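You operate a simulated robot arm through the tools that you are given. There is no shell and no other tool.

You are at the controls of a simulated robot arm. One attempt, no reset.

JOB
Tidy up at the top of the vice bench. At the end: three of the white couplings from the top of the vice bench are on the ledge of the vice bench; the yellow insert from the top of the vice bench is on the ledge of the vice bench; whatever was shut is shut again. Leave all else as you found it, and nothing knocked over.
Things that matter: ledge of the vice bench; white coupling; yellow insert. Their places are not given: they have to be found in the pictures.

The check looks at the end state, three seconds after you hand in, the way a careful person would. Anything else that was tipped, shoved, dropped, spilled or broken makes it a failure.

ROBOT AND FRAMES
A 5-joint arm with a two-finger parallel gripper, fixed in place. Base frame: the origin is at the foot of the arm, x ahead of it, y to its left, z up; the work surface is at about z = 0. Units: mm, rad, N and s.
With the tool pointing down near the work surface it reaches from about 260 to 680 mm from the base axis. Its first joint turns from -1.152 to 1.152 rad. The tool tilts only in the upright plane through the base axis and itself; it spins freely about its own axis. Payload 2.9 kg.
The tool frame sits at the grasp point between the pads (the TCP): z along the fingers, y along the line on which they close. The tips reach 30 mm beyond it. Largest opening 110 mm; finger width 20, thickness 10; the body of the gripper, 48 by 112 mm, starts 55 mm behind the TCP.
Orientation is that of the tool frame in the base frame, as a unit quaternion [x, y, z, w]. With the fingers straight down and closing along the base's y, the tool's x points along the base's -x, its y along +y and its z along -z.

CONTROLS
- The arm moves only by the tool apply_moves. Its argument "steps" is a list of rows, each a list of 7 numbers: the shift along the tool's x, y, z in units of 25 mm (1.0 is 25 mm), then the turn, a rotation vector about the tool's x, y, z in units of 6 degrees (1.0 is 6 degrees), then the finger opening in mm, from 0 to 110. In form: [[tx, ty, tz, wx, wy, wz, gripper], ...]. A call has 1 to 20 rows; each row shifts and turns the commanded pose from where the row before left it, along the tool's axes as they then stand. A call with a number of a shift or a turn outside -1 to 1 is refused whole. A row lasts 0.2 s, in which the tool goes at most 50 mm and 0.15 rad; a call with a longer step from one row to the next is refused whole, and so is a gripper value outside its range. A pose out of reach is approached as far as the arm can. The call stops where the force on the tool passes 40 N (or 10 N more than at its start, if that is more) or the arm is blocked; 0.2 s more then pass. Each finger travels about 108 mm/s and halts on what it meets, pressing with about 22 N; the grip force reading is that of the motor and also rises with nothing between the fingers. The clock runs only during rows and for 0.2 s after the last one: add rows that do not move to give the fingers time. It gives the time, the measured TCP pose, the force on the tool (base axes), the opening and the grip force at its end, in the units of the frame above (readings bear some noise), with the torque about the TCP (base axes, N m) and any sound that the robot's microphone picked up, and new pictures: "views" is both (left out), scene, wrist or none.
- Cameras (640 x 400 px; columns grow to the right, rows downward): "scene" is fixed at [36.1, -511.8, 560.5]; the picture's right is [0.14, -0.99, 0.00], its down [-0.92, -0.13, -0.36] and it looks along [0.36, 0.05, -0.93] (base axes); focal length 214 px, centre (320, 200). "wrist" rides on the gripper at [72, 17, -103] in the tool frame; the picture's right is [-0.23, 0.97, 0.00], its down [-0.76, -0.18, -0.62] and it looks along [-0.61, -0.14, 0.78] (tool axes); focal length 222 px, centre (320, 200).
- pixel_to_xyz(camera, pixels): for up to 12 pixels [column, row] of the newest picture of that camera ("zoom" is the newest enlarged one), the place [x, y, z] in the base frame of the surface seen there, good to about 2 mm. The clock stands still meanwhile.
- close_up(camera, box): a new picture of the part [left, top, right, bottom] of that camera's present view, enlarged. The clock stands still meanwhile.
- finish_job(): hands the job in; it is judged then, once.

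Unless the task says otherwise, let go and move clear before handing in.

The tools are called after "Request:" by a JSON object that holds its "fn" and its "kwargs". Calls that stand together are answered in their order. apply_moves: Moves the arm, as the interface text tells. Its arguments: {"type":"object","properties":{"steps":{"type":"array","items":{"type":"array","items":{"type":"number"}}},"views":{"type":"string","enum":["both","scene","wrist","none"]}},"required":["steps"]} The other tools are called the same way: pixel_to_xyz (camera, pixels) gives the place of the surface under pixels of a picture; close_up (camera, box) takes an enlarged picture of a part of a camera's view; finish_job () hands the job in.

At the start:

```text
time_s: 0.0
position: [396.9, 118.9, 279.6]
tool_rot: [0.0, 1.0, 0.0, 0.001]
contact_force: [-1.0, -0.6, -0.7]
wrist_torque: [-0.01, -0.01, -0.04]
opening: 110.2
finger_force: 0.0
```

scene: 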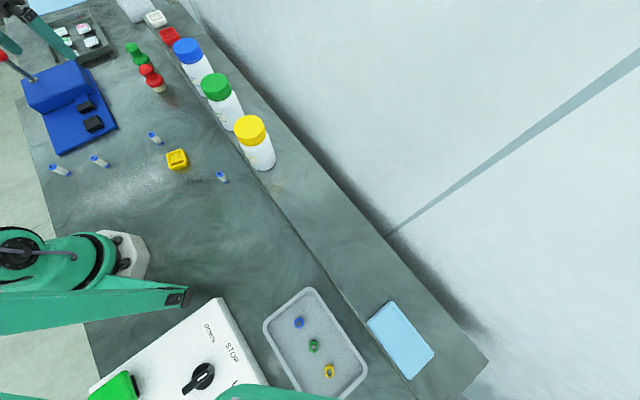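
wrist: 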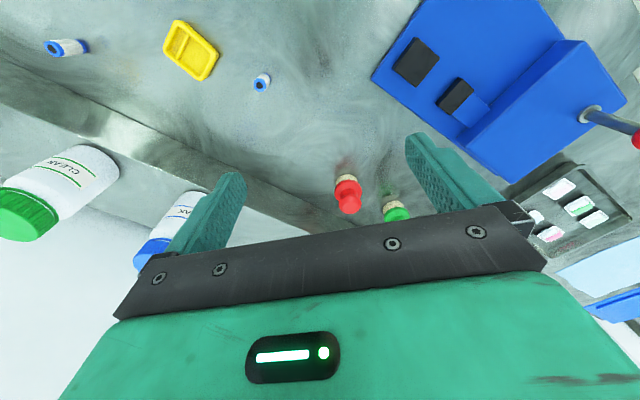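

The scene picture shows small white/blue cylinders near (60,169), (100,160), (156,137), (222,177), a yellow piece at (177,159), and a raised-looking strip along the wall with bottles on it. I'll zoom in and measure before moving.

Request:
{"fn": "close_up", "kwargs": {"camera": "scene", "box": [30, 110, 250, 248]}}

Request:
{"fn": "pixel_to_xyz", "kwargs": {"camera": "scene", "pixels": [[60, 169], [100, 160], [156, 137], [222, 177], [177, 159], [200, 220], [300, 200], [330, 230], [350, 250], [290, 230], [400, 340], [315, 345]]}}

Request:
{"fn": "close_up", "kwargs": {"camera": "scene", "box": [0, 0, 240, 150]}}

Request:
{"fn": "close_up", "kwargs": {"camera": "scene", "box": [180, 100, 500, 300]}}

Request:
{"fn": "close_up", "kwargs": {"camera": "scene", "box": [80, 250, 480, 400]}}

```text
2.90 times, centred on (140, 179) of scene
```

zoom: 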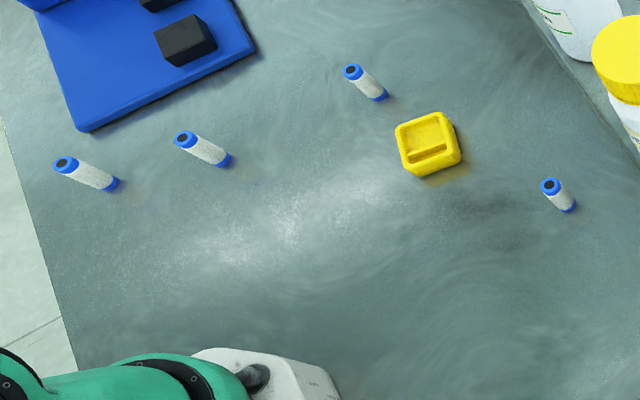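

```text
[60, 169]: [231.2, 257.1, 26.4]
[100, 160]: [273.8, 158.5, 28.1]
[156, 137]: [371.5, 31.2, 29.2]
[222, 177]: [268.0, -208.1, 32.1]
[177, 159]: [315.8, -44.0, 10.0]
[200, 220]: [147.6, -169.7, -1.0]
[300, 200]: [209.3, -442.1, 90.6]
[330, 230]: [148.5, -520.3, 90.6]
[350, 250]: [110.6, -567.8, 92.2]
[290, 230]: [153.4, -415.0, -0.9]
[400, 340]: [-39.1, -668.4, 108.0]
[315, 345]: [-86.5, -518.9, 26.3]
```

```text
2.67 times, centred on (120, 75) of scene
```

zoom: 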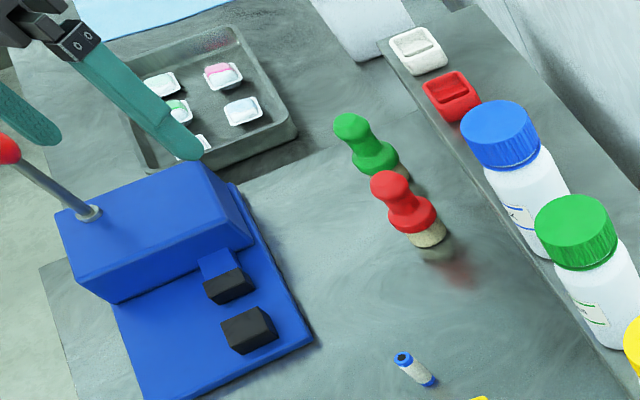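

```text
2.00 times, centred on (340, 200) of scene
```

zoom: 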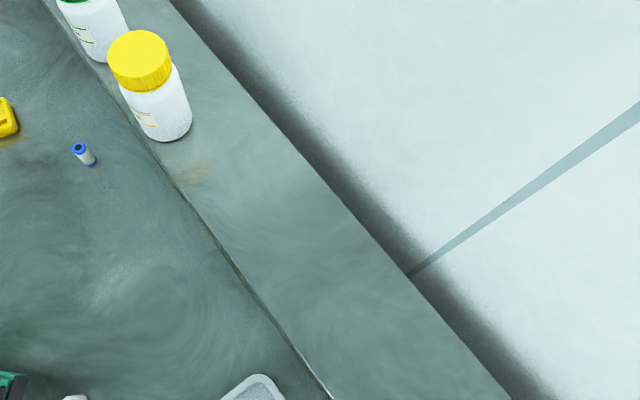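

```text
1.60 times, centred on (280, 325) of scene
```

zoom: 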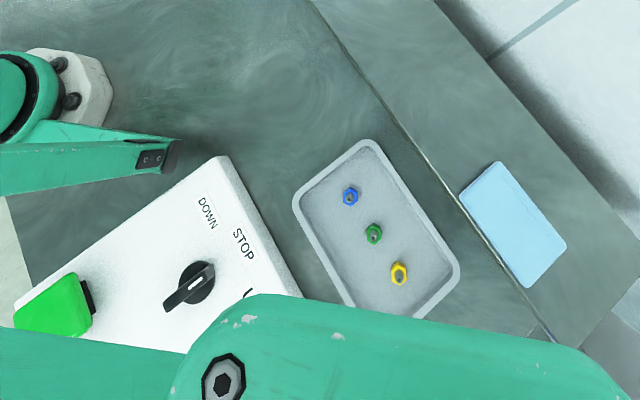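

Four couplings stand on the bench top, a yellow insert lies at about (316,-44), and the strip along the wall is a ledge at z≈91. I'll measure the ledge edges and the bottles around the reachable part, plus precise coupling tops.

Request:
{"fn": "pixel_to_xyz", "kwargs": {"camera": "scene", "pixels": [[265, 187], [275, 185], [285, 185], [295, 180], [305, 178], [315, 172], [285, 160], [295, 160], [260, 172], [268, 172], [252, 128], [262, 160]]}}

Request:
{"fn": "pixel_to_xyz", "kwargs": {"camera": "scene", "pixels": [[230, 60], [250, 90], [270, 110], [265, 105], [215, 88], [187, 50], [225, 120], [245, 110], [235, 115], [210, 70], [240, 85], [169, 37]]}}

Request:
{"fn": "close_up", "kwargs": {"camera": "scene", "box": [200, 110, 328, 190]}}

Request:
{"fn": "close_up", "kwargs": {"camera": "scene", "box": [130, 120, 210, 170]}}

Request:
{"fn": "close_up", "kwargs": {"camera": "wrist", "box": [20, 0, 340, 200]}}

```text
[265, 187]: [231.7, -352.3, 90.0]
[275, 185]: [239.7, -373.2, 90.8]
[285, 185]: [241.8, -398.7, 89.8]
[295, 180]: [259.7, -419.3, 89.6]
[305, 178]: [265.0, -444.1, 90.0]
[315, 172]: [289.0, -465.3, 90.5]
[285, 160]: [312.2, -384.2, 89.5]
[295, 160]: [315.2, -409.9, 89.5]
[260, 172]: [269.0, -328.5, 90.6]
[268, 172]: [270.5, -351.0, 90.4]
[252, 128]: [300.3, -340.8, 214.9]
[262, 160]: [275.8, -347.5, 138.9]
```

```text
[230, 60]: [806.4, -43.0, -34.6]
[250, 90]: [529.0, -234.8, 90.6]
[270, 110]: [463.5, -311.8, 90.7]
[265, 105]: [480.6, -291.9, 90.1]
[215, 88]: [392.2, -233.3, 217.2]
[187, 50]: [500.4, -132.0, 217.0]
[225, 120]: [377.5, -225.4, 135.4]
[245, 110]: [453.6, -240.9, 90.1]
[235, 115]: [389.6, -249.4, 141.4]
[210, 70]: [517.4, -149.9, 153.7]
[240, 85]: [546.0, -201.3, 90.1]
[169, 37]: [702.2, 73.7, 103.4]
```

```text
5.00 times, centred on (264, 150) of scene
```

zoom: 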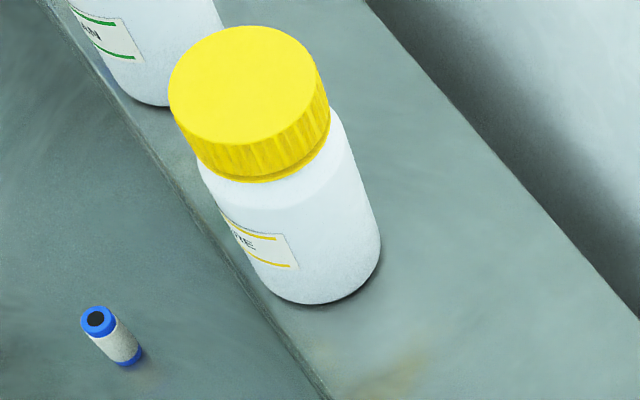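

```text
8.00 times, centred on (170, 145) of scene
```

zoom: 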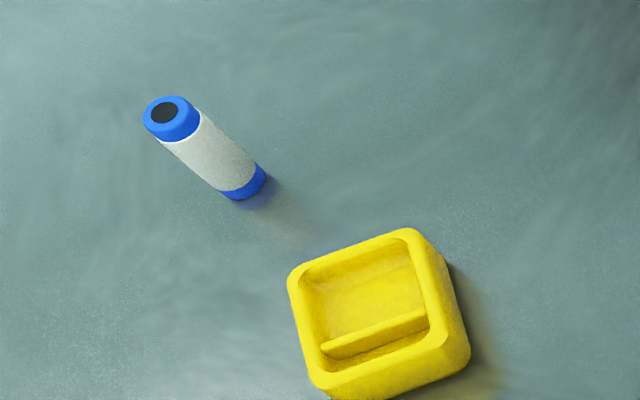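

```text
2.00 times, centred on (180, 100) of wrist
```

zoom: 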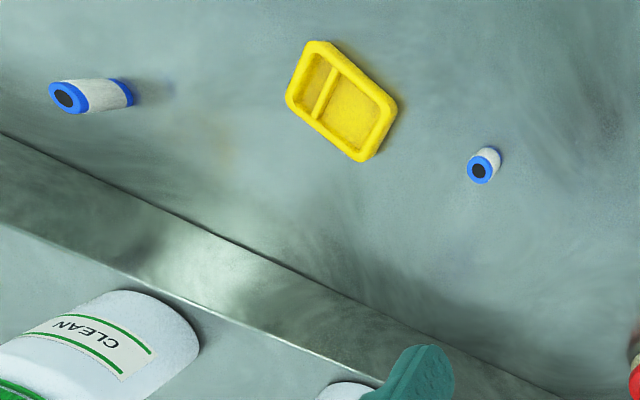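

The ledge strip spans roughly from the front edge near (262,187) to the back edge near (330,175), with the yellow bottle at about (300,-341). I'll measure the coupling tops and bases, the insert, the vice and the wall before planning the moves.

Request:
{"fn": "pixel_to_xyz", "kwargs": {"camera": "zoom", "pixels": [[65, 88], [130, 94], [100, 62]]}}

Request:
{"fn": "close_up", "kwargs": {"camera": "scene", "box": [130, 120, 210, 170]}}

Request:
{"fn": "pixel_to_xyz", "kwargs": {"camera": "zoom", "pixels": [[148, 125], [186, 128], [168, 99], [192, 110], [255, 185], [235, 196], [300, 275], [405, 236], [450, 335], [330, 385], [370, 290], [460, 360]]}}

Request:
{"fn": "close_up", "kwargs": {"camera": "scene", "box": [200, 160, 248, 190]}}

Request:
{"fn": "pixel_to_xyz", "kwargs": {"camera": "scene", "pixels": [[350, 150], [400, 200], [290, 120], [330, 175], [340, 170], [440, 300], [450, 290], [95, 126], [90, 106], [60, 85], [115, 125], [60, 152]]}}

```text
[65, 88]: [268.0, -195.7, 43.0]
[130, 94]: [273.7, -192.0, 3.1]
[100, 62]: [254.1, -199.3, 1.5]
```

```text
8.00 times, centred on (170, 145) of scene
```

zoom: 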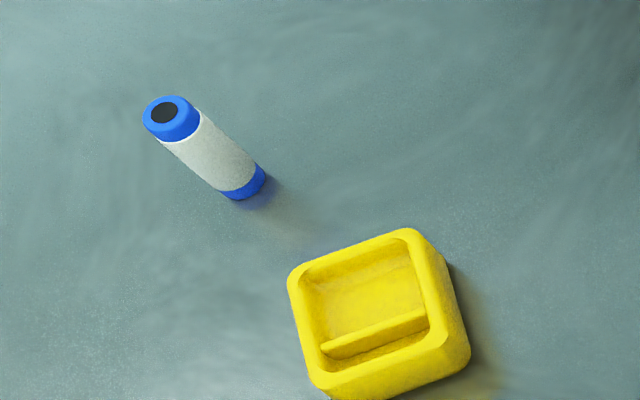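

```text
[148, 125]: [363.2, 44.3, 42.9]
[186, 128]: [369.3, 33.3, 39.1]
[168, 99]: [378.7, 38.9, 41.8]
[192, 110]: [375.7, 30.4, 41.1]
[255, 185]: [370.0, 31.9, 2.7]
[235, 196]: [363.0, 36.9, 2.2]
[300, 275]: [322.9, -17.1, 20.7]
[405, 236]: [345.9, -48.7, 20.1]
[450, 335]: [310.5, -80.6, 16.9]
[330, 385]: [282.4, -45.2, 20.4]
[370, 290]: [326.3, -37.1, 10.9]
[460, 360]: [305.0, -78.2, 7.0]
```

```text
13.33 times, centred on (224, 175) of scene
```

zoom: 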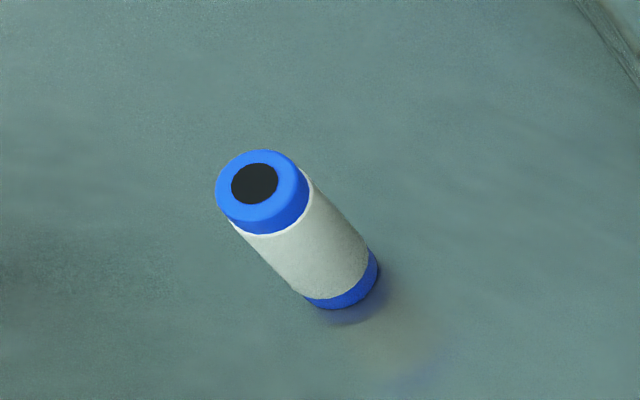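

```text
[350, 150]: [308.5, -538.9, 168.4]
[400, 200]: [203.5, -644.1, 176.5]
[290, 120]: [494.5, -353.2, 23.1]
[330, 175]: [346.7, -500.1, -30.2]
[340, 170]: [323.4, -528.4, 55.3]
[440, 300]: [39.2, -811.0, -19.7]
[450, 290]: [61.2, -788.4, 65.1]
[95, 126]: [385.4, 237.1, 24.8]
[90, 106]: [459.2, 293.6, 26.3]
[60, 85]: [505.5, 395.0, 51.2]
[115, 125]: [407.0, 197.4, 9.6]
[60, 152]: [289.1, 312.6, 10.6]
```

Coupling C stands about 43 mm tall at (370,38), D at about (268,-198), the wall plane is at (x−y)/√2≈599 mm. Next I'll measure the tops of the two left couplings and the ledge's front edge.

Request:
{"fn": "close_up", "kwargs": {"camera": "scene", "box": [40, 140, 136, 200]}}

Request:
{"fn": "pixel_to_xyz", "kwargs": {"camera": "zoom", "pixels": [[70, 170], [97, 170], [82, 160], [342, 118], [370, 118], [356, 106], [175, 228], [445, 176]]}}

Request:
{"fn": "pixel_to_xyz", "kwargs": {"camera": "scene", "pixels": [[255, 187], [259, 187], [261, 187], [263, 187], [280, 211], [283, 211], [285, 211], [288, 211], [322, 190], [325, 190], [328, 190], [332, 190]]}}

Request:
{"fn": "close_up", "kwargs": {"camera": "wrist", "box": [150, 0, 246, 96]}}

```text
6.67 times, centred on (88, 170) of scene
```

zoom: 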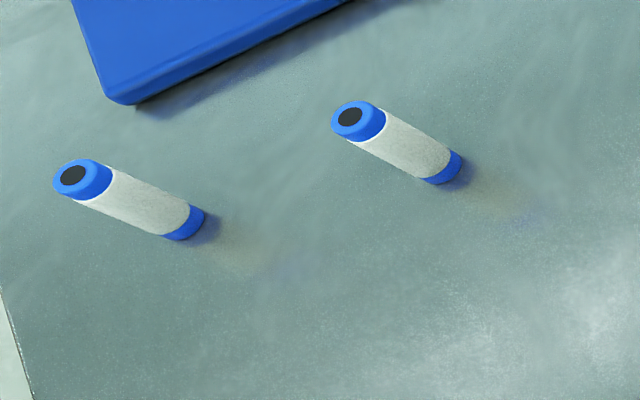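

```text
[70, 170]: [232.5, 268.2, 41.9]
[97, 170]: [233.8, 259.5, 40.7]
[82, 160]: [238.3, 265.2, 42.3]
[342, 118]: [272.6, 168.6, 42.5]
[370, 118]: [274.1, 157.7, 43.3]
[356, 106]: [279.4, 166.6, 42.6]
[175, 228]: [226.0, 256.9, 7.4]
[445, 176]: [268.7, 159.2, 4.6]
```

```text
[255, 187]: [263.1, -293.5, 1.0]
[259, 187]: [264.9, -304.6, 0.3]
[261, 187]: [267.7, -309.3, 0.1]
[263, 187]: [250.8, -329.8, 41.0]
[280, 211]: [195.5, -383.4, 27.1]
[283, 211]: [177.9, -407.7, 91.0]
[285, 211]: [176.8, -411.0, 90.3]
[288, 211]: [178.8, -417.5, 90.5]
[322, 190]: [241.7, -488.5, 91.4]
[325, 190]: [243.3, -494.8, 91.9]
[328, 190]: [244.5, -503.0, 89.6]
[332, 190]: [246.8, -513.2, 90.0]
```

```text
4.17 times, centred on (198, 48) of wrist
```

zoom: 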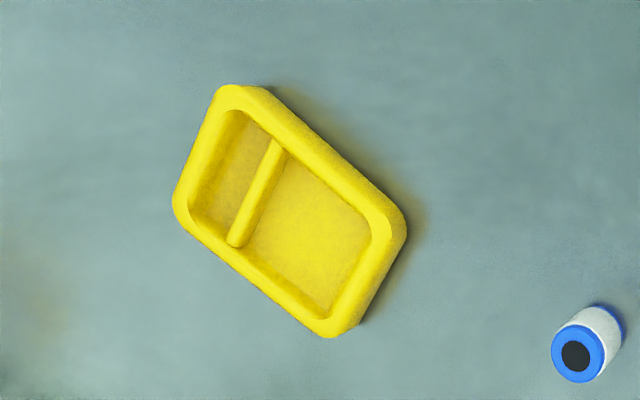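

The two left couplings stand at about (273,163) and (232,264); the ledge's front face is at n≈410 and its top at z≈90.5. I'll query the insert's corners in the wrist zoom, and start rotating the gripper to align with the ledge.

Request:
{"fn": "pixel_to_xyz", "kwargs": {"camera": "zoom", "pixels": [[228, 92], [280, 125], [340, 172], [385, 210], [365, 270], [335, 328], [270, 285], [190, 222], [190, 180], [205, 130], [310, 230], [255, 190]]}}

Request:
{"fn": "apply_moves", "kwargs": {"steps": [[0, 0, 0, 0, 0, -0.9375, 80], [0, 0, 0, 0, 0, -0.9375, 60], [0, 0, 0, 0, 0, -0.9375, 60], [0, 0, 0, 0, 0, -0.9375, 60], [0, 0, 0, 0, 0, -0.9375, 60], [0, 0, 0, 0, 0, -0.9375, 60], [0, 0, 0, 0, 0, -0.9375, 60], [0, 0, 0, 0, 0, -0.9375, 60], [0, 0, 0, 0, 0, 0, 60]]}}

```text
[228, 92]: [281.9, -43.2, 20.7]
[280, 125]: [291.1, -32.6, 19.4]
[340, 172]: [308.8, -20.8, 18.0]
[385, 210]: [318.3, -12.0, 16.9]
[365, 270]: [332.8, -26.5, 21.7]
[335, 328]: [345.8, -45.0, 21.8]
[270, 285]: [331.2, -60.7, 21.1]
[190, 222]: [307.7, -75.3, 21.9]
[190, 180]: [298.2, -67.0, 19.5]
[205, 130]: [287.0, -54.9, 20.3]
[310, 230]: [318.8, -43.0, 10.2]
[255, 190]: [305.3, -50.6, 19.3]
```

```text
time_s: 2.0
position: [396.8, 119.6, 280.7]
tool_rot: [-0.382, 0.924, 0.0, 0.0]
contact_force: [-0.6, 0.0, -0.6]
wrist_torque: [-0.04, -0.01, -0.01]
opening: 60.1
finger_force: 0.0
```

scene: 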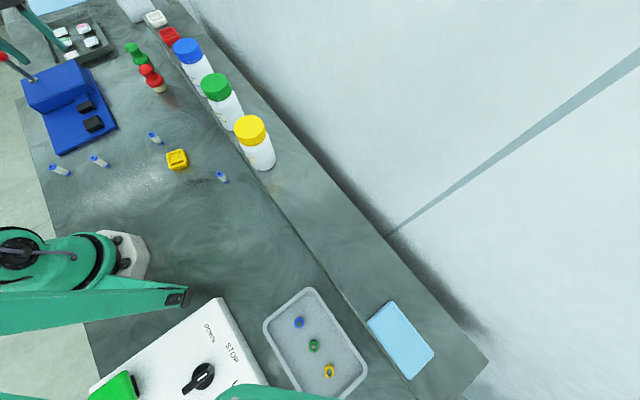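
wrist: 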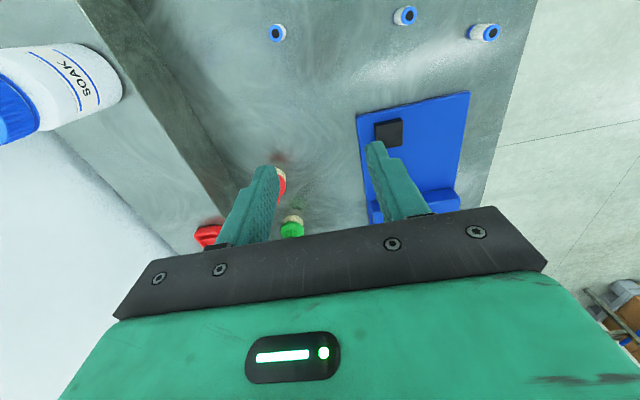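

The gripper is now aligned at 45° (closing across the ledge) and open to 60 mm. I'll move over the coupling at (370,38) and go down to z≈100 to check the alignment.

Request:
{"fn": "apply_moves", "kwargs": {"steps": [[0.763, -0.383, 0, 0, 0, 0, 60], [0.763, -0.383, 0, 0, 0, 0, 60], [0.763, -0.383, 0, 0, 0, 0, 60], [0.763, -0.383, 0, 0, 0, 0, 60], [0, 0, 0.9, 0, 0, 0, 60], [0, 0, 0.9, 0, 0, 0, 60], [0, 0, 0.9, 0, 0, 0, 60], [0, 0, 0.9, 0, 0, 0, 60], [0, 0, 0.9, 0, 0, 0, 60], [0, 0, 0.9, 0, 0, 0, 60], [0, 0, 0.9, 0, 0, 0, 60], [0, 0, 0.9, 0, 0, 0, 60], [0, 0, 0, 0, 0, 0, 60]]}}

```text
time_s: 4.8
position: [368.6, 38.2, 99.1]
tool_rot: [-0.383, 0.924, 0.0, 0.0]
contact_force: [-0.1, 0.3, 1.3]
wrist_torque: [0.03, 0.0, 0.01]
opening: 60.0
finger_force: 0.0
```

scene: 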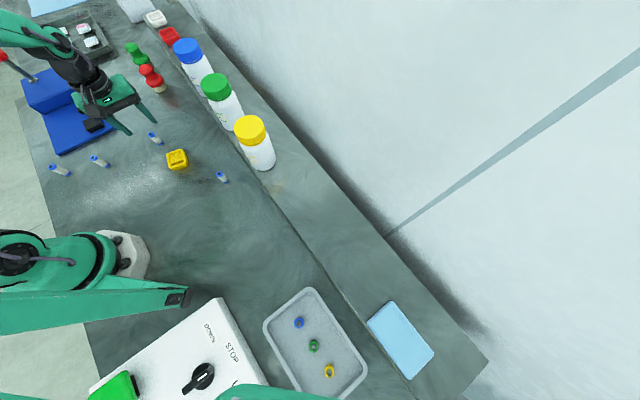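
wrist: 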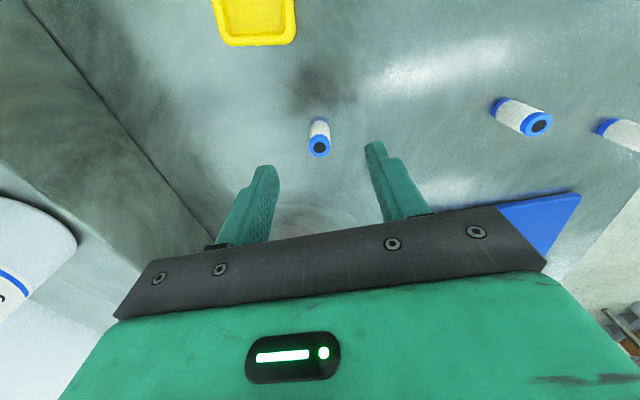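

The coupling appears at wrist (319,140), between the open fingers. I'll check its exact place before the final descent.

Request:
{"fn": "close_up", "kwargs": {"camera": "wrist", "box": [272, 100, 368, 160]}}

Request:
{"fn": "pixel_to_xyz", "kwargs": {"camera": "wrist", "pixels": [[311, 145], [329, 145], [320, 156], [320, 138], [309, 133], [330, 133]]}}

```text
6.67 times, centred on (320, 130) of wrist
```

zoom: 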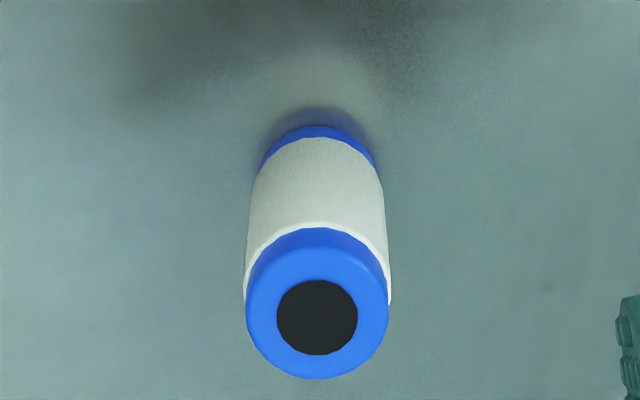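

```text
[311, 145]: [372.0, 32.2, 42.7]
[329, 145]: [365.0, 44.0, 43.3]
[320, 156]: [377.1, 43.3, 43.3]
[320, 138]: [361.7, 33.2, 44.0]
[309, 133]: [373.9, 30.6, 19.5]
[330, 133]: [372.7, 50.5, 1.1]
```

The coupling's axis is at (369,38), matching the TCP. I'll descend to z≈35 and close the fingers.

Request:
{"fn": "apply_moves", "kwargs": {"steps": [[0, 0, 0.86, 0, 0, 0, 60], [0, 0, 0.86, 0, 0, 0, 60], [0, 0, 0.86, 0, 0, 0, 60], [0, 0, 0, 0, 0, 0, 60], [0, 0, 0, 0, 0, 0, 40], [0, 0, 0, 0, 0, 0, 25], [0, 0, 0, 0, 0, 0, 10], [0, 0, 0, 0, 0, 0, 10], [0, 0, 0, 0, 0, 0, 10]]}}

```text
time_s: 6.8
position: [369.6, 38.6, 37.1]
tool_rot: [-0.383, 0.924, 0.0, 0.0]
contact_force: [-0.1, 0.0, -0.4]
wrist_torque: [-0.04, 0.02, 0.01]
opening: 16.0
finger_force: 22.2
```

scene: 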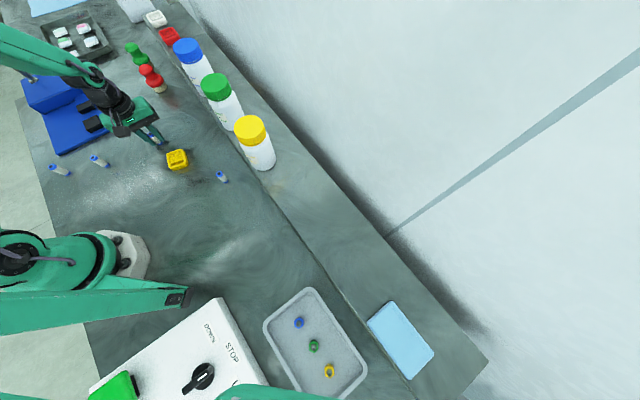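
wrist: 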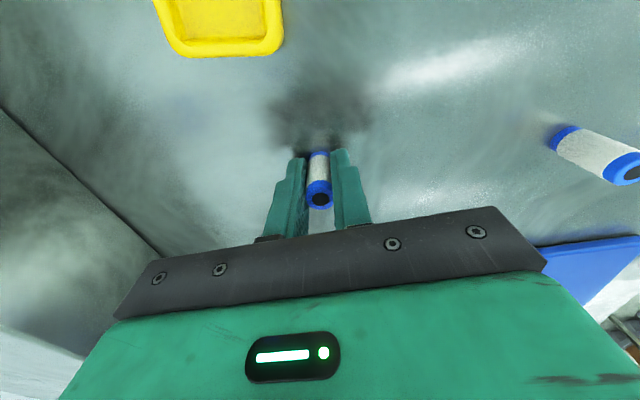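

Gripped at 16 mm opening with 22 N. I'll lift straight up to z≈300, well above the bottle tops (~217).

Request:
{"fn": "apply_moves", "kwargs": {"steps": [[0, 0, -0.5, 0, 0, 0, 10], [0, 0, -0.96, 0, 0, 0, 10], [0, 0, -0.96, 0, 0, 0, 10], [0, 0, -0.96, 0, 0, 0, 10], [0, 0, -0.96, 0, 0, 0, 10], [0, 0, -0.96, 0, 0, 0, 10], [0, 0, -0.96, 0, 0, 0, 10], [0, 0, -0.96, 0, 0, 0, 10], [0, 0, -0.96, 0, 0, 0, 10], [0, 0, -0.96, 0, 0, 0, 10], [0, 0, -0.96, 0, 0, 0, 10], [0, 0, -0.5, 0, 0, 0, 10]]}}

```text
time_s: 9.4
position: [369.7, 39.2, 300.6]
tool_rot: [-0.383, 0.924, 0.0, 0.0]
contact_force: [-0.5, 0.4, -0.6]
wrist_torque: [0.0, 0.01, 0.03]
opening: 15.8
finger_force: 21.8
```

scene: 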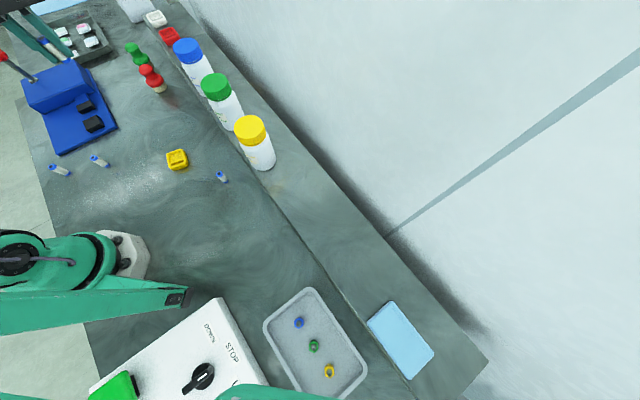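
wrist: 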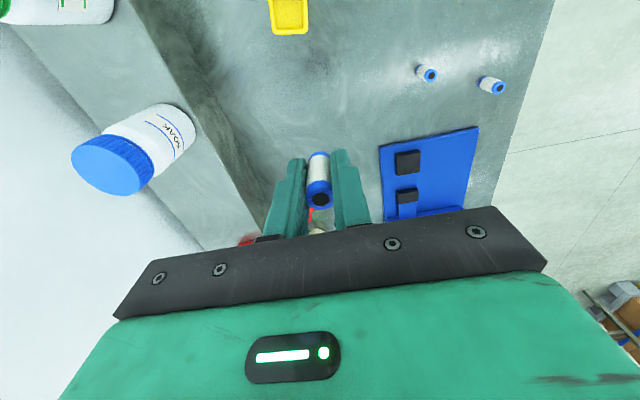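

Coupling is held and clear at z≈300. I'll carry it across to above the free part of the ledge (x≈240, y≈-474).

Request:
{"fn": "apply_moves", "kwargs": {"steps": [[0.907, -0.54, 0, 0, 0, 0, 10], [0.907, -0.54, 0, 0, 0, 0, 10], [0.907, -0.54, 0, 0, 0, 0, 10], [0.907, -0.54, 0, 0, 0, 0, 10], [0.907, -0.54, 0, 0, 0, 0, 10], [0.907, -0.54, 0, 0, 0, 0, 10], [0.907, -0.54, 0, 0, 0, 0, 10], [0.907, -0.54, 0, 0, 0, 0, 10], [0.907, -0.54, 0, 0, 0, 0, 10], [0.907, -0.54, 0, 0, 0, 0, 10], [0.907, -0.54, 0, 0, 0, 0, 10], [0.907, -0.54, 0, 0, 0, 0, 10], [0.907, -0.54, 0, 0, 0, 0, 10], [0.907, -0.54, 0, 0, 0, 0, 10], [0.907, -0.54, 0, 0, 0, 0, 10], [0.907, -0.54, 0, 0, 0, 0, 10], [0.907, -0.54, 0, 0, 0, 0, 10], [0.907, -0.54, 0, 0, 0, 0, 10], [0.907, -0.54, 0, 0, 0, 0, 10], [0.907, -0.54, 0, 0, 0, 0, 10]]}}

```text
time_s: 13.6
position: [239.1, -473.5, 299.7]
tool_rot: [-0.383, 0.924, 0.0, 0.0]
contact_force: [0.3, 0.1, 0.6]
wrist_torque: [0.03, 0.01, 0.02]
opening: 15.8
finger_force: 22.5
```

scene: 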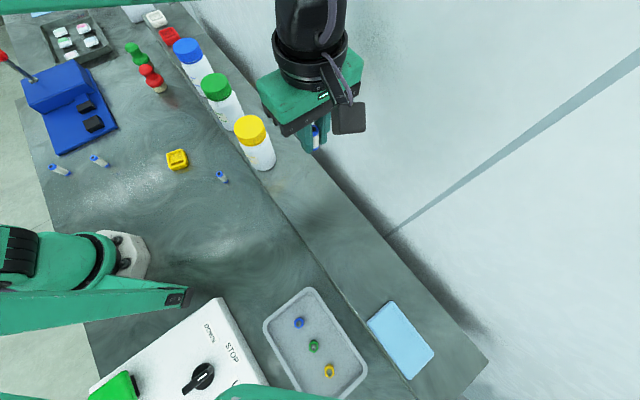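
wrist: 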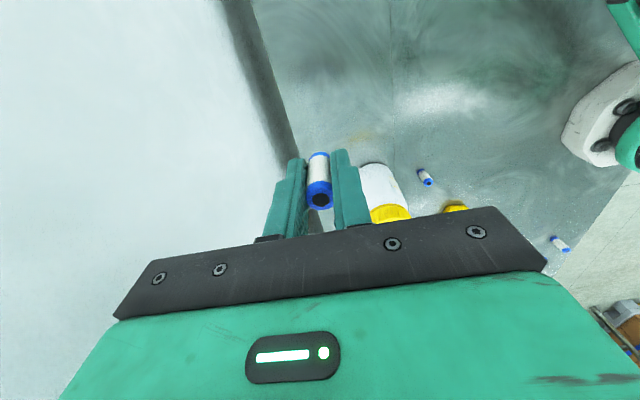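

In position over the ledge at (239,-473.5). I'll go down to z≈145 and check before the last part.

Request:
{"fn": "apply_moves", "kwargs": {"steps": [[0, 0, 0.886, 0, 0, 0, 10], [0, 0, 0.886, 0, 0, 0, 10], [0, 0, 0.886, 0, 0, 0, 10], [0, 0, 0.886, 0, 0, 0, 10], [0, 0, 0.886, 0, 0, 0, 10], [0, 0, 0.886, 0, 0, 0, 10], [0, 0, 0.886, 0, 0, 0, 10], [0, 0, 0, 0, 0, 0, 10]]}}

```text
time_s: 15.4
position: [238.4, -473.5, 143.9]
tool_rot: [-0.383, 0.924, 0.0, 0.0]
contact_force: [-0.1, -0.5, -0.9]
wrist_torque: [-0.02, 0.02, 0.02]
opening: 16.1
finger_force: 21.6
```

scene: 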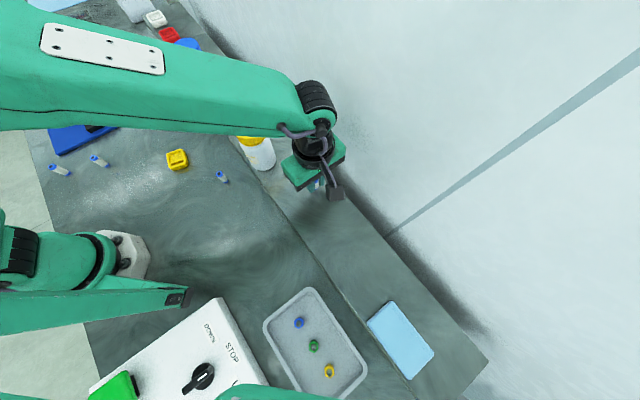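
wrist: 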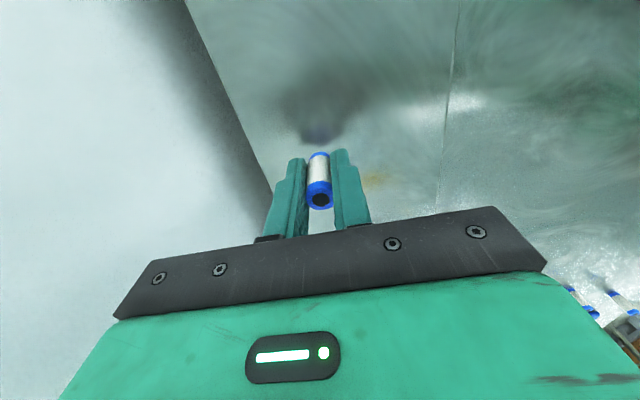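

The shadow at wrist (320,130) shows the coupling still above the ledge. I'll lower 15 mm and then proceed in small steps to touch-down.

Request:
{"fn": "apply_moves", "kwargs": {"steps": [[0, 0, 0.3, 0, 0, 0, 10], [0, 0, 0.3, 0, 0, 0, 10], [0, 0, 0.06, 0, 0, 0, 10], [0, 0, 0, 0, 0, 0, 10]], "views": "wrist"}}

```text
time_s: 16.4
position: [237.7, -473.4, 127.2]
tool_rot: [-0.383, 0.924, 0.0, 0.0]
contact_force: [1.0, 0.1, -0.2]
wrist_torque: [-0.02, 0.02, 0.0]
opening: 15.9
finger_force: 22.6
```

wrist: 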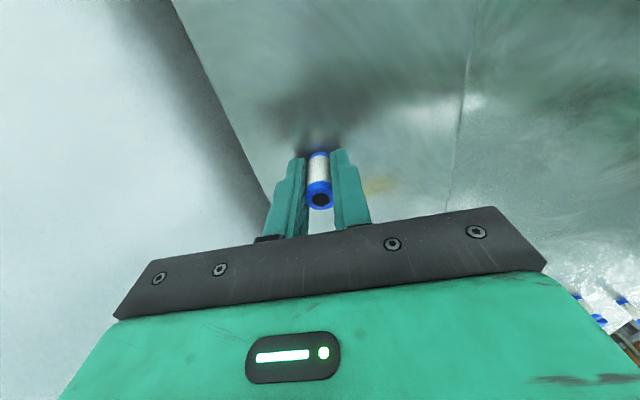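

No contact force yet at z=127. Lowering in ~1 mm steps.

Request:
{"fn": "apply_moves", "kwargs": {"steps": [[0, 0, 0.04, 0, 0, 0, 10], [0, 0, 0.04, 0, 0, 0, 10], [0, 0, 0, 0, 0, 0, 10]], "views": "none"}}

Request:
{"fn": "apply_moves", "kwargs": {"steps": [[0, 0, 0.03, 0, 0, 0, 10], [0, 0, 0, 0, 0, 0, 10]], "views": "none"}}

```text
time_s: 17.2
position: [238.6, -473.8, 125.7]
tool_rot: [-0.383, 0.924, -0.001, 0.001]
contact_force: [-0.8, -0.1, -1.0]
wrist_torque: [0.04, 0.02, 0.0]
opening: 15.7
finger_force: 22.3
```

```text
time_s: 17.8
position: [238.5, -473.5, 124.6]
tool_rot: [-0.383, 0.924, 0.0, 0.0]
contact_force: [-0.1, -0.3, 0.5]
wrist_torque: [-0.02, -0.01, 0.04]
opening: 15.9
finger_force: 22.1
```

Still no contact at z≈124.6. Continuing in 1 mm steps.

Request:
{"fn": "apply_moves", "kwargs": {"steps": [[0, 0, 0.04, 0, 0, 0, 10], [0, 0, 0, 0, 0, 0, 10]], "views": "none"}}

Request:
{"fn": "close_up", "kwargs": {"camera": "wrist", "box": [270, 120, 374, 220]}}

```text
time_s: 18.4
position: [238.6, -473.2, 125.2]
tool_rot: [-0.383, 0.924, 0.0, 0.0]
contact_force: [-0.5, 0.4, 2.1]
wrist_torque: [0.01, 0.01, -0.02]
opening: 16.0
finger_force: 22.3
```

```text
4.00 times, centred on (322, 170) of wrist
```

zoom: 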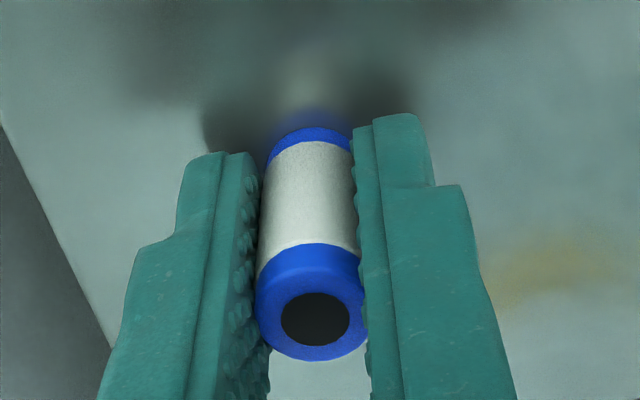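

The upward force rose to 2.1 N, a hint of touch-down. One more 1 mm step to confirm.

Request:
{"fn": "apply_moves", "kwargs": {"steps": [[0, 0, 0.03, 0, 0, 0, 10], [0, 0, 0, 0, 0, 0, 10]], "views": "none"}}

```text
time_s: 19.0
position: [239.8, -473.2, 123.6]
tool_rot: [-0.382, 0.924, -0.001, -0.001]
contact_force: [-1.2, 0.4, 8.8]
wrist_torque: [0.07, -0.01, 0.02]
opening: 15.7
finger_force: 21.5
```

8.8 N confirms the coupling stands on the ledge. I'll open to 32 mm and rise straight up.

Request:
{"fn": "apply_moves", "kwargs": {"steps": [[0, 0, 0, 0, 0, 0, 20], [0, 0, 0, 0, 0, 0, 26], [0, 0, 0, 0, 0, 0, 32], [0, 0, 0, 0, 0, 0, 32], [0, 0, -0.3, 0, 0, 0, 32], [0, 0, -0.6, 0, 0, 0, 32], [0, 0, -1, 0, 0, 0, 32], [0, 0, -1, 0, 0, 0, 32], [0, 0, -1, 0, 0, 0, 32], [0, 0, -1, 0, 0, 0, 32], [0, 0, -1, 0, 0, 0, 32], [0, 0, -1, 0, 0, 0, 32], [0, 0, -0.14, 0, 0, 0, 32]]}}

```text
time_s: 21.8
position: [239.4, -474.6, 299.6]
tool_rot: [-0.383, 0.924, 0.001, 0.0]
contact_force: [-0.3, -0.3, -0.6]
wrist_torque: [0.01, 0.0, 0.0]
opening: 32.0
finger_force: 0.1
```

scene: 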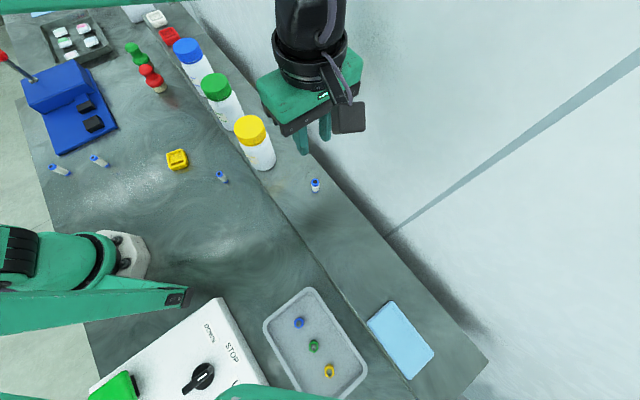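
wrist: 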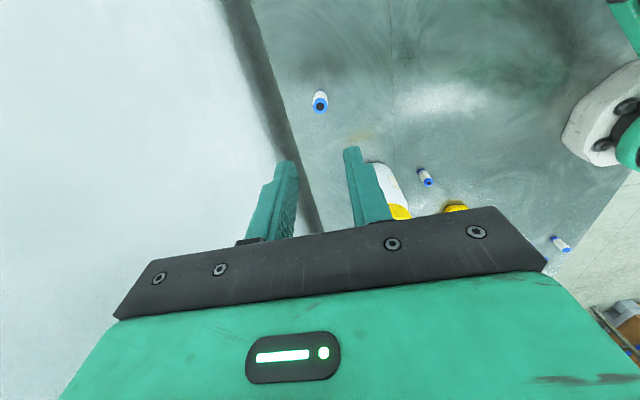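

The first coupling stands upright on the ledge at scene (315,185). Next I'll go to the coupling near the ledge (scene (222,177), about (268,-198)) and hover at z≈100.

Request:
{"fn": "apply_moves", "kwargs": {"steps": [[-0.858, 0.702, 0, 0, 0, 0, 32], [-0.858, 0.702, 0, 0, 0, 0, 40], [-0.858, 0.702, 0, 0, 0, 0, 50], [-0.858, 0.702, 0, 0, 0, 0, 50], [-0.858, 0.702, 0, 0, 0, 0, 50], [-0.858, 0.702, 0, 0, 0, 0, 50], [-0.858, 0.702, 0, 0, 0, 0, 50], [-0.858, 0.702, 0, 0, 0, 0, 50], [-0.858, 0.702, 0, 0, 0, 0, 50], [-0.858, 0.702, 0, 0, 0, 0, 50], [0, 0, 1, 0, 0, 0, 50], [0, 0, 1, 0, 0, 0, 50], [0, 0, 1, 0, 0, 0, 50], [0, 0, 1, 0, 0, 0, 50], [0, 0, 1, 0, 0, 0, 50], [0, 0, 1, 0, 0, 0, 50], [0, 0, 1, 0, 0, 0, 50], [0, 0, 0.8, 0, 0, 0, 50], [0, 0, 0, 0, 0, 0, 50]]}}

```text
time_s: 25.8
position: [266.7, -199.4, 104.2]
tool_rot: [-0.382, 0.924, 0.0, 0.0]
contact_force: [1.2, -0.3, -0.5]
wrist_torque: [-0.02, 0.01, 0.01]
opening: 50.0
finger_force: 0.1
```

scene: 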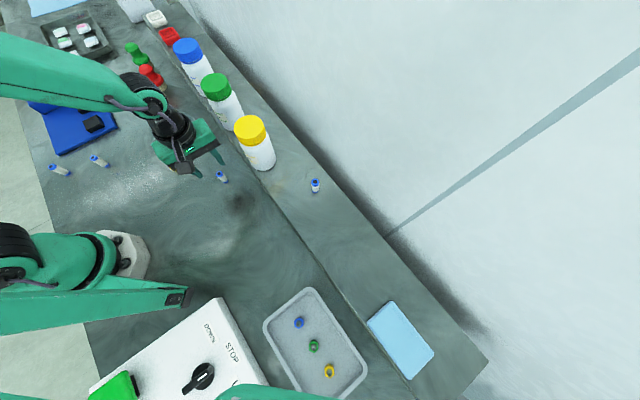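
wrist: 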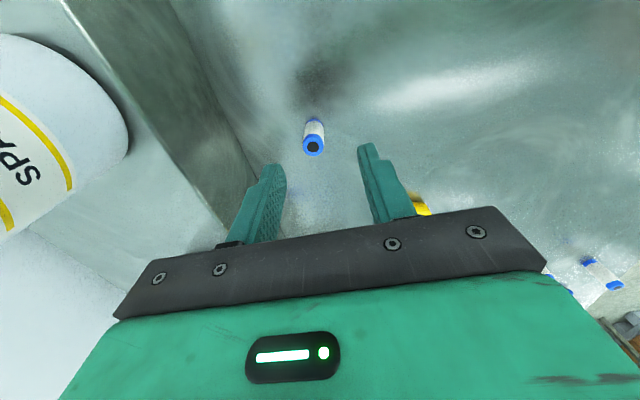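

The coupling shows at wrist (314,145), slightly left of the earlier centre. I'll measure it.

Request:
{"fn": "pixel_to_xyz", "kwargs": {"camera": "wrist", "pixels": [[305, 146], [323, 145], [314, 154], [314, 138], [314, 146]]}}

Request:
{"fn": "close_up", "kwargs": {"camera": "wrist", "box": [266, 100, 362, 160]}}

```text
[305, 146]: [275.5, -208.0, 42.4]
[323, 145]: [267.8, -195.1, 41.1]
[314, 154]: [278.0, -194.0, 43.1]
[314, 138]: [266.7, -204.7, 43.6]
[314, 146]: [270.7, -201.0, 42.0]
```

```text
6.67 times, centred on (314, 130) of wrist
```

zoom: 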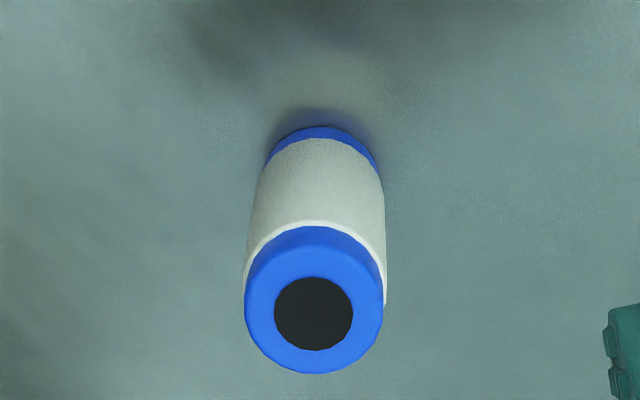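

Its centre is at about (272,-200.5), so I'll shift ~5 mm toward the ledge, descend to z≈35 and close.

Request:
{"fn": "apply_moves", "kwargs": {"steps": [[-0.04, -0.184, 0, 0, 0, 0, 50], [0, 0, 0.933, 0, 0, 0, 50], [0, 0, 0.933, 0, 0, 0, 50], [0, 0, 0.933, 0, 0, 0, 50], [0, 0, 0, 0, 0, 0, 50], [0, 0, 0, 0, 0, 0, 35], [0, 0, 0, 0, 0, 0, 22], [0, 0, 0, 0, 0, 0, 10], [0, 0, 0, 0, 0, 0, 10], [0, 0, 0, 0, 0, 0, 10]]}}

```text
time_s: 28.0
position: [271.0, -201.3, 34.7]
tool_rot: [-0.383, 0.924, 0.0, 0.0]
contact_force: [0.6, -0.4, 0.2]
wrist_torque: [-0.01, 0.01, -0.03]
opening: 15.1
finger_force: 21.7
```

scene: 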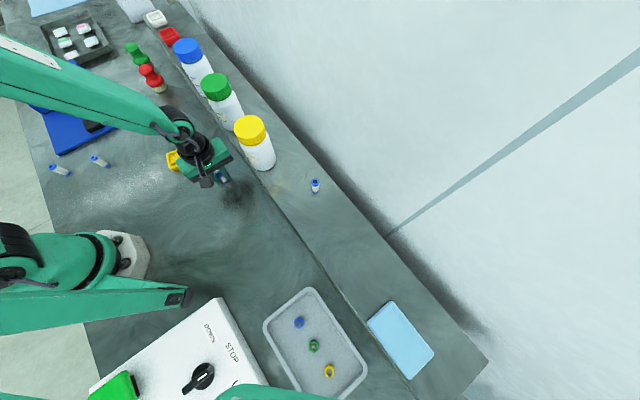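
wrist: 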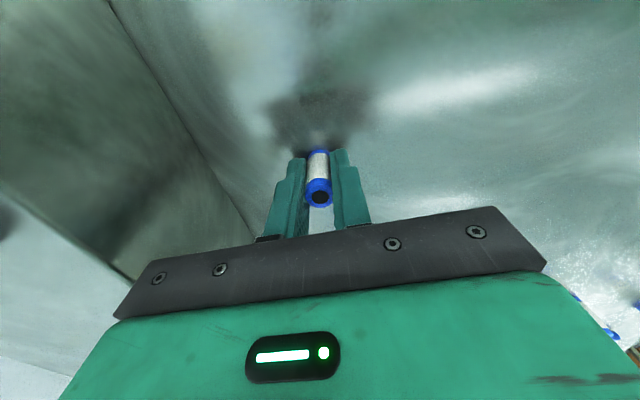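

Gripped at ~15 mm. I'll lift to z≈300 and carry it to above slot 2 on the ledge (n=505, s=-130).

Request:
{"fn": "apply_moves", "kwargs": {"steps": [[0, 0, -0.5, 0, 0, 0, 10], [0, 0, -0.96, 0, 0, 0, 10], [0, 0, -0.96, 0, 0, 0, 10], [0, 0, -0.96, 0, 0, 0, 10], [0, 0, -0.96, 0, 0, 0, 10], [0, 0, -0.96, 0, 0, 0, 10], [0, 0, -0.96, 0, 0, 0, 10], [0, 0, -0.96, 0, 0, 0, 10], [0, 0, -0.96, 0, 0, 0, 10], [0, 0, -0.96, 0, 0, 0, 10], [0, 0, -0.96, 0, 0, 0, 10], [0, 0, -0.5, 0, 0, 0, 10], [0.902, -0.855, 0, 0, 0, 0, 10], [0.902, -0.855, 0, 0, 0, 0, 10], [0.902, -0.855, 0, 0, 0, 0, 10], [0.902, -0.855, 0, 0, 0, 0, 10], [0.902, -0.855, 0, 0, 0, 0, 10], [0.902, -0.855, 0, 0, 0, 0, 10], [0.902, -0.855, 0, 0, 0, 0, 10], [0.902, -0.855, 0, 0, 0, 0, 10]]}}

```text
time_s: 32.2
position: [263.8, -451.3, 299.6]
tool_rot: [-0.383, 0.924, 0.0, 0.0]
contact_force: [-0.1, -0.1, -0.4]
wrist_torque: [0.01, 0.0, 0.02]
opening: 16.1
finger_force: 21.6
```

scene: 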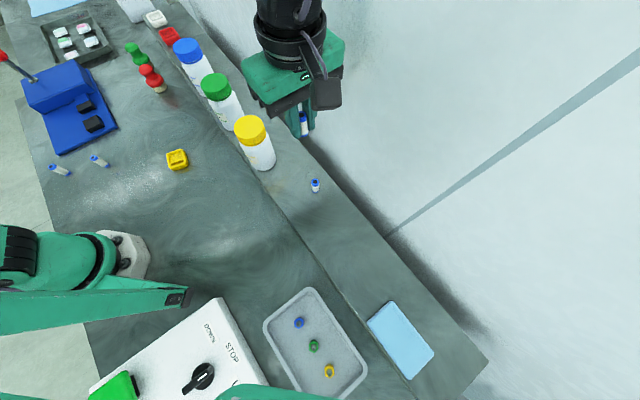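
wrist: 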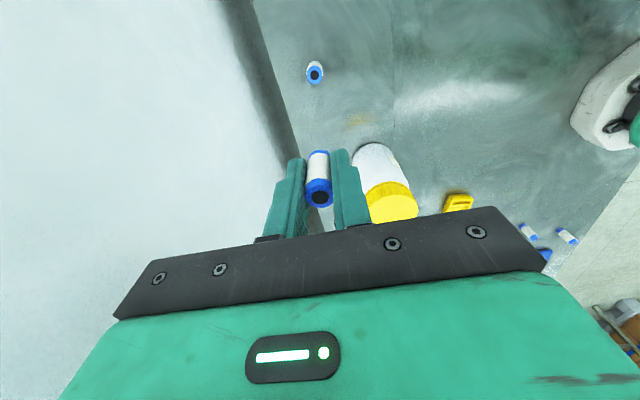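

Above slot 2 at (264,-451); neighbour coupling at wrist (315,73) is clear. I'll descend to z≈127.

Request:
{"fn": "apply_moves", "kwargs": {"steps": [[0, 0, 1, 0, 0, 0, 10], [0, 0, 1, 0, 0, 0, 10], [0, 0, 1, 0, 0, 0, 10], [0, 0, 1, 0, 0, 0, 10], [0, 0, 1, 0, 0, 0, 10], [0, 0, 1, 0, 0, 0, 10], [0, 0, 0.6, 0, 0, 0, 10], [0, 0, 0.32, 0, 0, 0, 10], [0, 0, 0, 0, 0, 0, 10]]}}

```text
time_s: 34.2
position: [264.1, -450.3, 125.6]
tool_rot: [-0.383, 0.924, 0.0, 0.0]
contact_force: [1.0, 0.0, -0.6]
wrist_torque: [-0.02, 0.04, -0.01]
opening: 16.1
finger_force: 21.8
```

scene: 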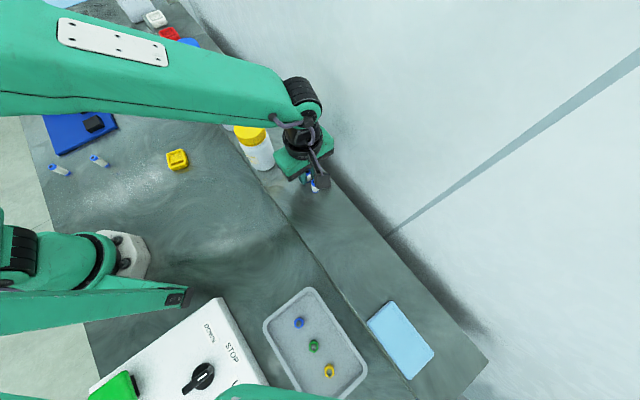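
wrist: 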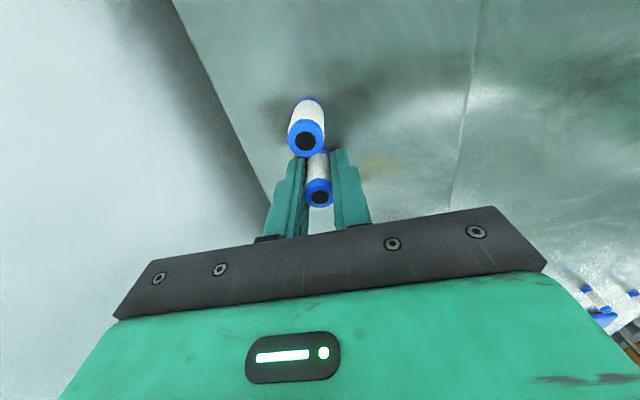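

No contact yet at z≈125.6. Lowering in small steps until touch.

Request:
{"fn": "apply_moves", "kwargs": {"steps": [[0, 0, 0.06, 0, 0, 0, 10], [0, 0, 0.03, 0, 0, 0, 10], [0, 0, 0, 0, 0, 0, 10]], "views": "none"}}

Request:
{"fn": "apply_moves", "kwargs": {"steps": [[0, 0, 0.03, 0, 0, 0, 10], [0, 0, 0, 0, 0, 0, 10]], "views": "none"}}

```text
time_s: 35.0
position: [264.3, -449.8, 124.6]
tool_rot: [-0.383, 0.924, -0.001, 0.0]
contact_force: [-0.9, 1.1, 6.6]
wrist_torque: [0.07, 0.04, 0.03]
opening: 16.0
finger_force: 21.6
```

```text
time_s: 35.6
position: [264.4, -450.1, 124.0]
tool_rot: [-0.383, 0.924, -0.002, 0.001]
contact_force: [-1.4, 0.9, 15.7]
wrist_torque: [0.06, -0.01, 0.01]
opening: 16.1
finger_force: 22.1
```

Contact at 15.7 N; I'll ease up 0.75 mm, open to 32 mm and rise.

Request:
{"fn": "apply_moves", "kwargs": {"steps": [[0, 0, -0.03, 0, 0, 0, 10], [0, 0, 0, 0, 0, 0, 20], [0, 0, 0, 0, 0, 0, 26], [0, 0, 0, 0, 0, 0, 32], [0, 0, 0, 0, 0, 0, 32], [0, 0, -0.3, 0, 0, 0, 32], [0, 0, -0.7, 0, 0, 0, 32], [0, 0, -1, 0, 0, 0, 32], [0, 0, -1, 0, 0, 0, 32], [0, 0, -1, 0, 0, 0, 32], [0, 0, -1, 0, 0, 0, 32], [0, 0, -1, 0, 0, 0, 32], [0, 0, -1, 0, 0, 0, 32], [0, 0, 0, 0, 0, 0, 32]]}}

```text
time_s: 38.6
position: [263.9, -451.2, 301.0]
tool_rot: [-0.382, 0.924, 0.0, 0.0]
contact_force: [0.2, 0.2, -0.4]
wrist_torque: [-0.02, -0.02, 0.02]
opening: 31.8
finger_force: 0.0
```

scene: 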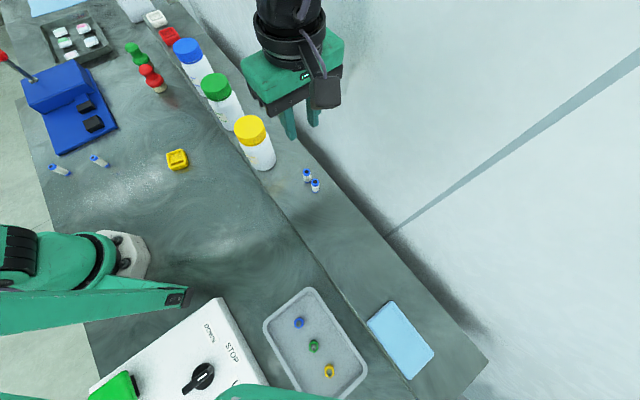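
wrist: 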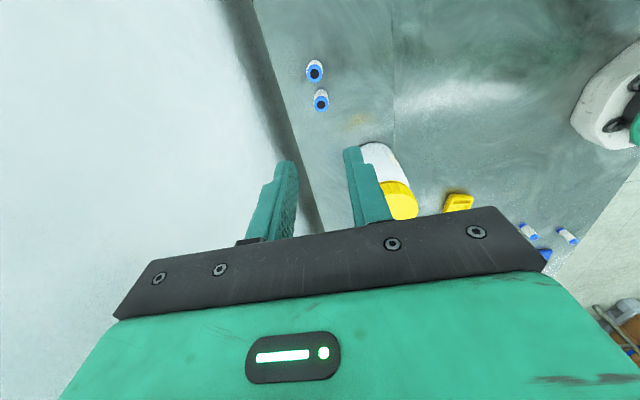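

Two couplings now stand on the ledge at scene (307,176) and (315,186). Next, back across at height toward the coupling at (273,163).

Request:
{"fn": "apply_moves", "kwargs": {"steps": [[-0.95, 0.517, 0, 0, 0, 0, 40], [-0.95, 0.517, 0, 0, 0, 0, 50], [-0.95, 0.517, 0, 0, 0, 0, 50], [-0.95, 0.517, 0, 0, 0, 0, 50], [-0.95, 0.517, 0, 0, 0, 0, 50], [-0.95, 0.517, 0, 0, 0, 0, 50], [-0.95, 0.517, 0, 0, 0, 0, 50], [-0.95, 0.517, 0, 0, 0, 0, 50], [-0.95, 0.517, 0, 0, 0, 0, 50], [-0.95, 0.517, 0, 0, 0, 0, 50], [-0.95, 0.517, 0, 0, 0, 0, 50], [-0.95, 0.517, 0, 0, 0, 0, 50], [-0.95, 0.517, 0, 0, 0, 0, 50], [-0.95, 0.517, 0, 0, 0, 0, 50], [-0.95, 0.517, 0, 0, 0, 0, 50]], "views": "none"}}

Request:
{"fn": "apply_moves", "kwargs": {"steps": [[-0.328, 0.933, 0.8, 0, 0, 0, 50], [-0.328, 0.933, 0.8, 0, 0, 0, 50], [-0.328, 0.933, 0.8, 0, 0, 0, 50], [-0.328, 0.933, 0.8, 0, 0, 0, 50], [-0.328, 0.933, 0.8, 0, 0, 0, 50], [-0.328, 0.933, 0.8, 0, 0, 0, 50], [-0.328, 0.933, 0.8, 0, 0, 0, 50], [-0.328, 0.933, 0.8, 0, 0, 0, 50], [-0.328, 0.933, 0.7, 0, 0, 0, 50], [-0.328, 0.933, 0.7, 0, 0, 0, 50], [0, 0, 0, 0, 0, 0, 50]]}}

```text
time_s: 41.8
position: [379.5, -59.8, 301.6]
tool_rot: [-0.382, 0.924, 0.001, 0.0]
contact_force: [-0.3, -0.7, 0.5]
wrist_torque: [-0.01, 0.02, 0.0]
opening: 50.0
finger_force: 0.0
```

```text
time_s: 44.2
position: [274.3, 164.5, 105.4]
tool_rot: [-0.382, 0.924, -0.001, 0.0]
contact_force: [0.5, 0.0, 0.6]
wrist_torque: [-0.02, 0.0, 0.0]
opening: 50.1
finger_force: 0.1
```

scene: 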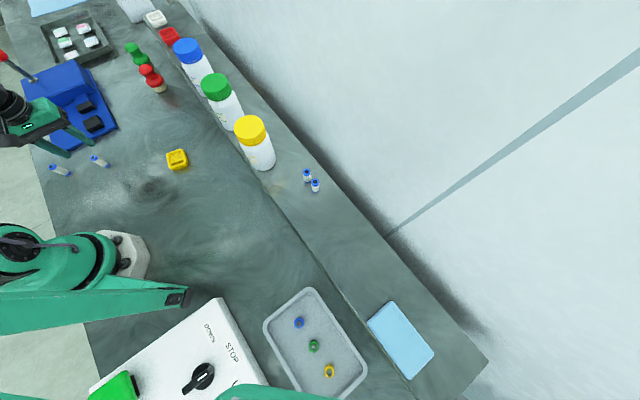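
wrist: 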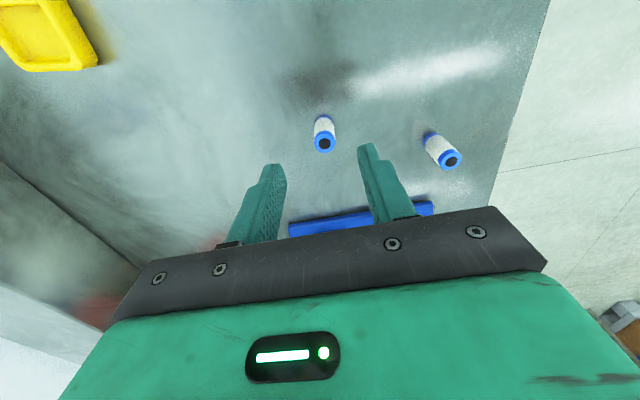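

The target coupling is at wrist (325,143), between the fingers. I'll measure its centre.

Request:
{"fn": "pixel_to_xyz", "kwargs": {"camera": "wrist", "pixels": [[316, 144], [334, 144], [325, 152], [325, 136], [325, 144]]}}

Request:
{"fn": "close_up", "kwargs": {"camera": "wrist", "box": [277, 100, 373, 160]}}

```text
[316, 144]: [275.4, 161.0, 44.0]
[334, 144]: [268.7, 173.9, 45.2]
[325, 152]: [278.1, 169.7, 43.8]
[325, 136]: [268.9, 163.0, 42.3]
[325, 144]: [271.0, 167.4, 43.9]
```

```text
6.67 times, centred on (325, 130) of wrist
```

zoom: 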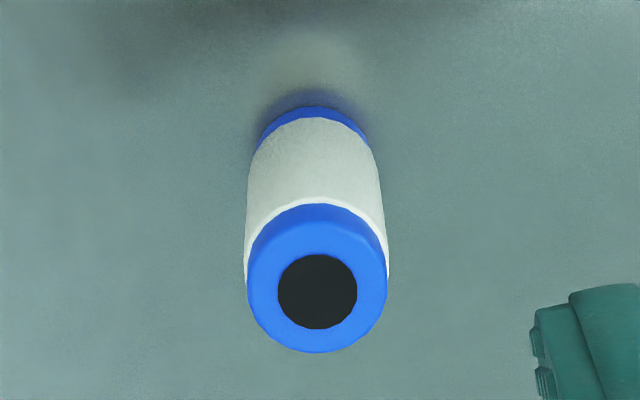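

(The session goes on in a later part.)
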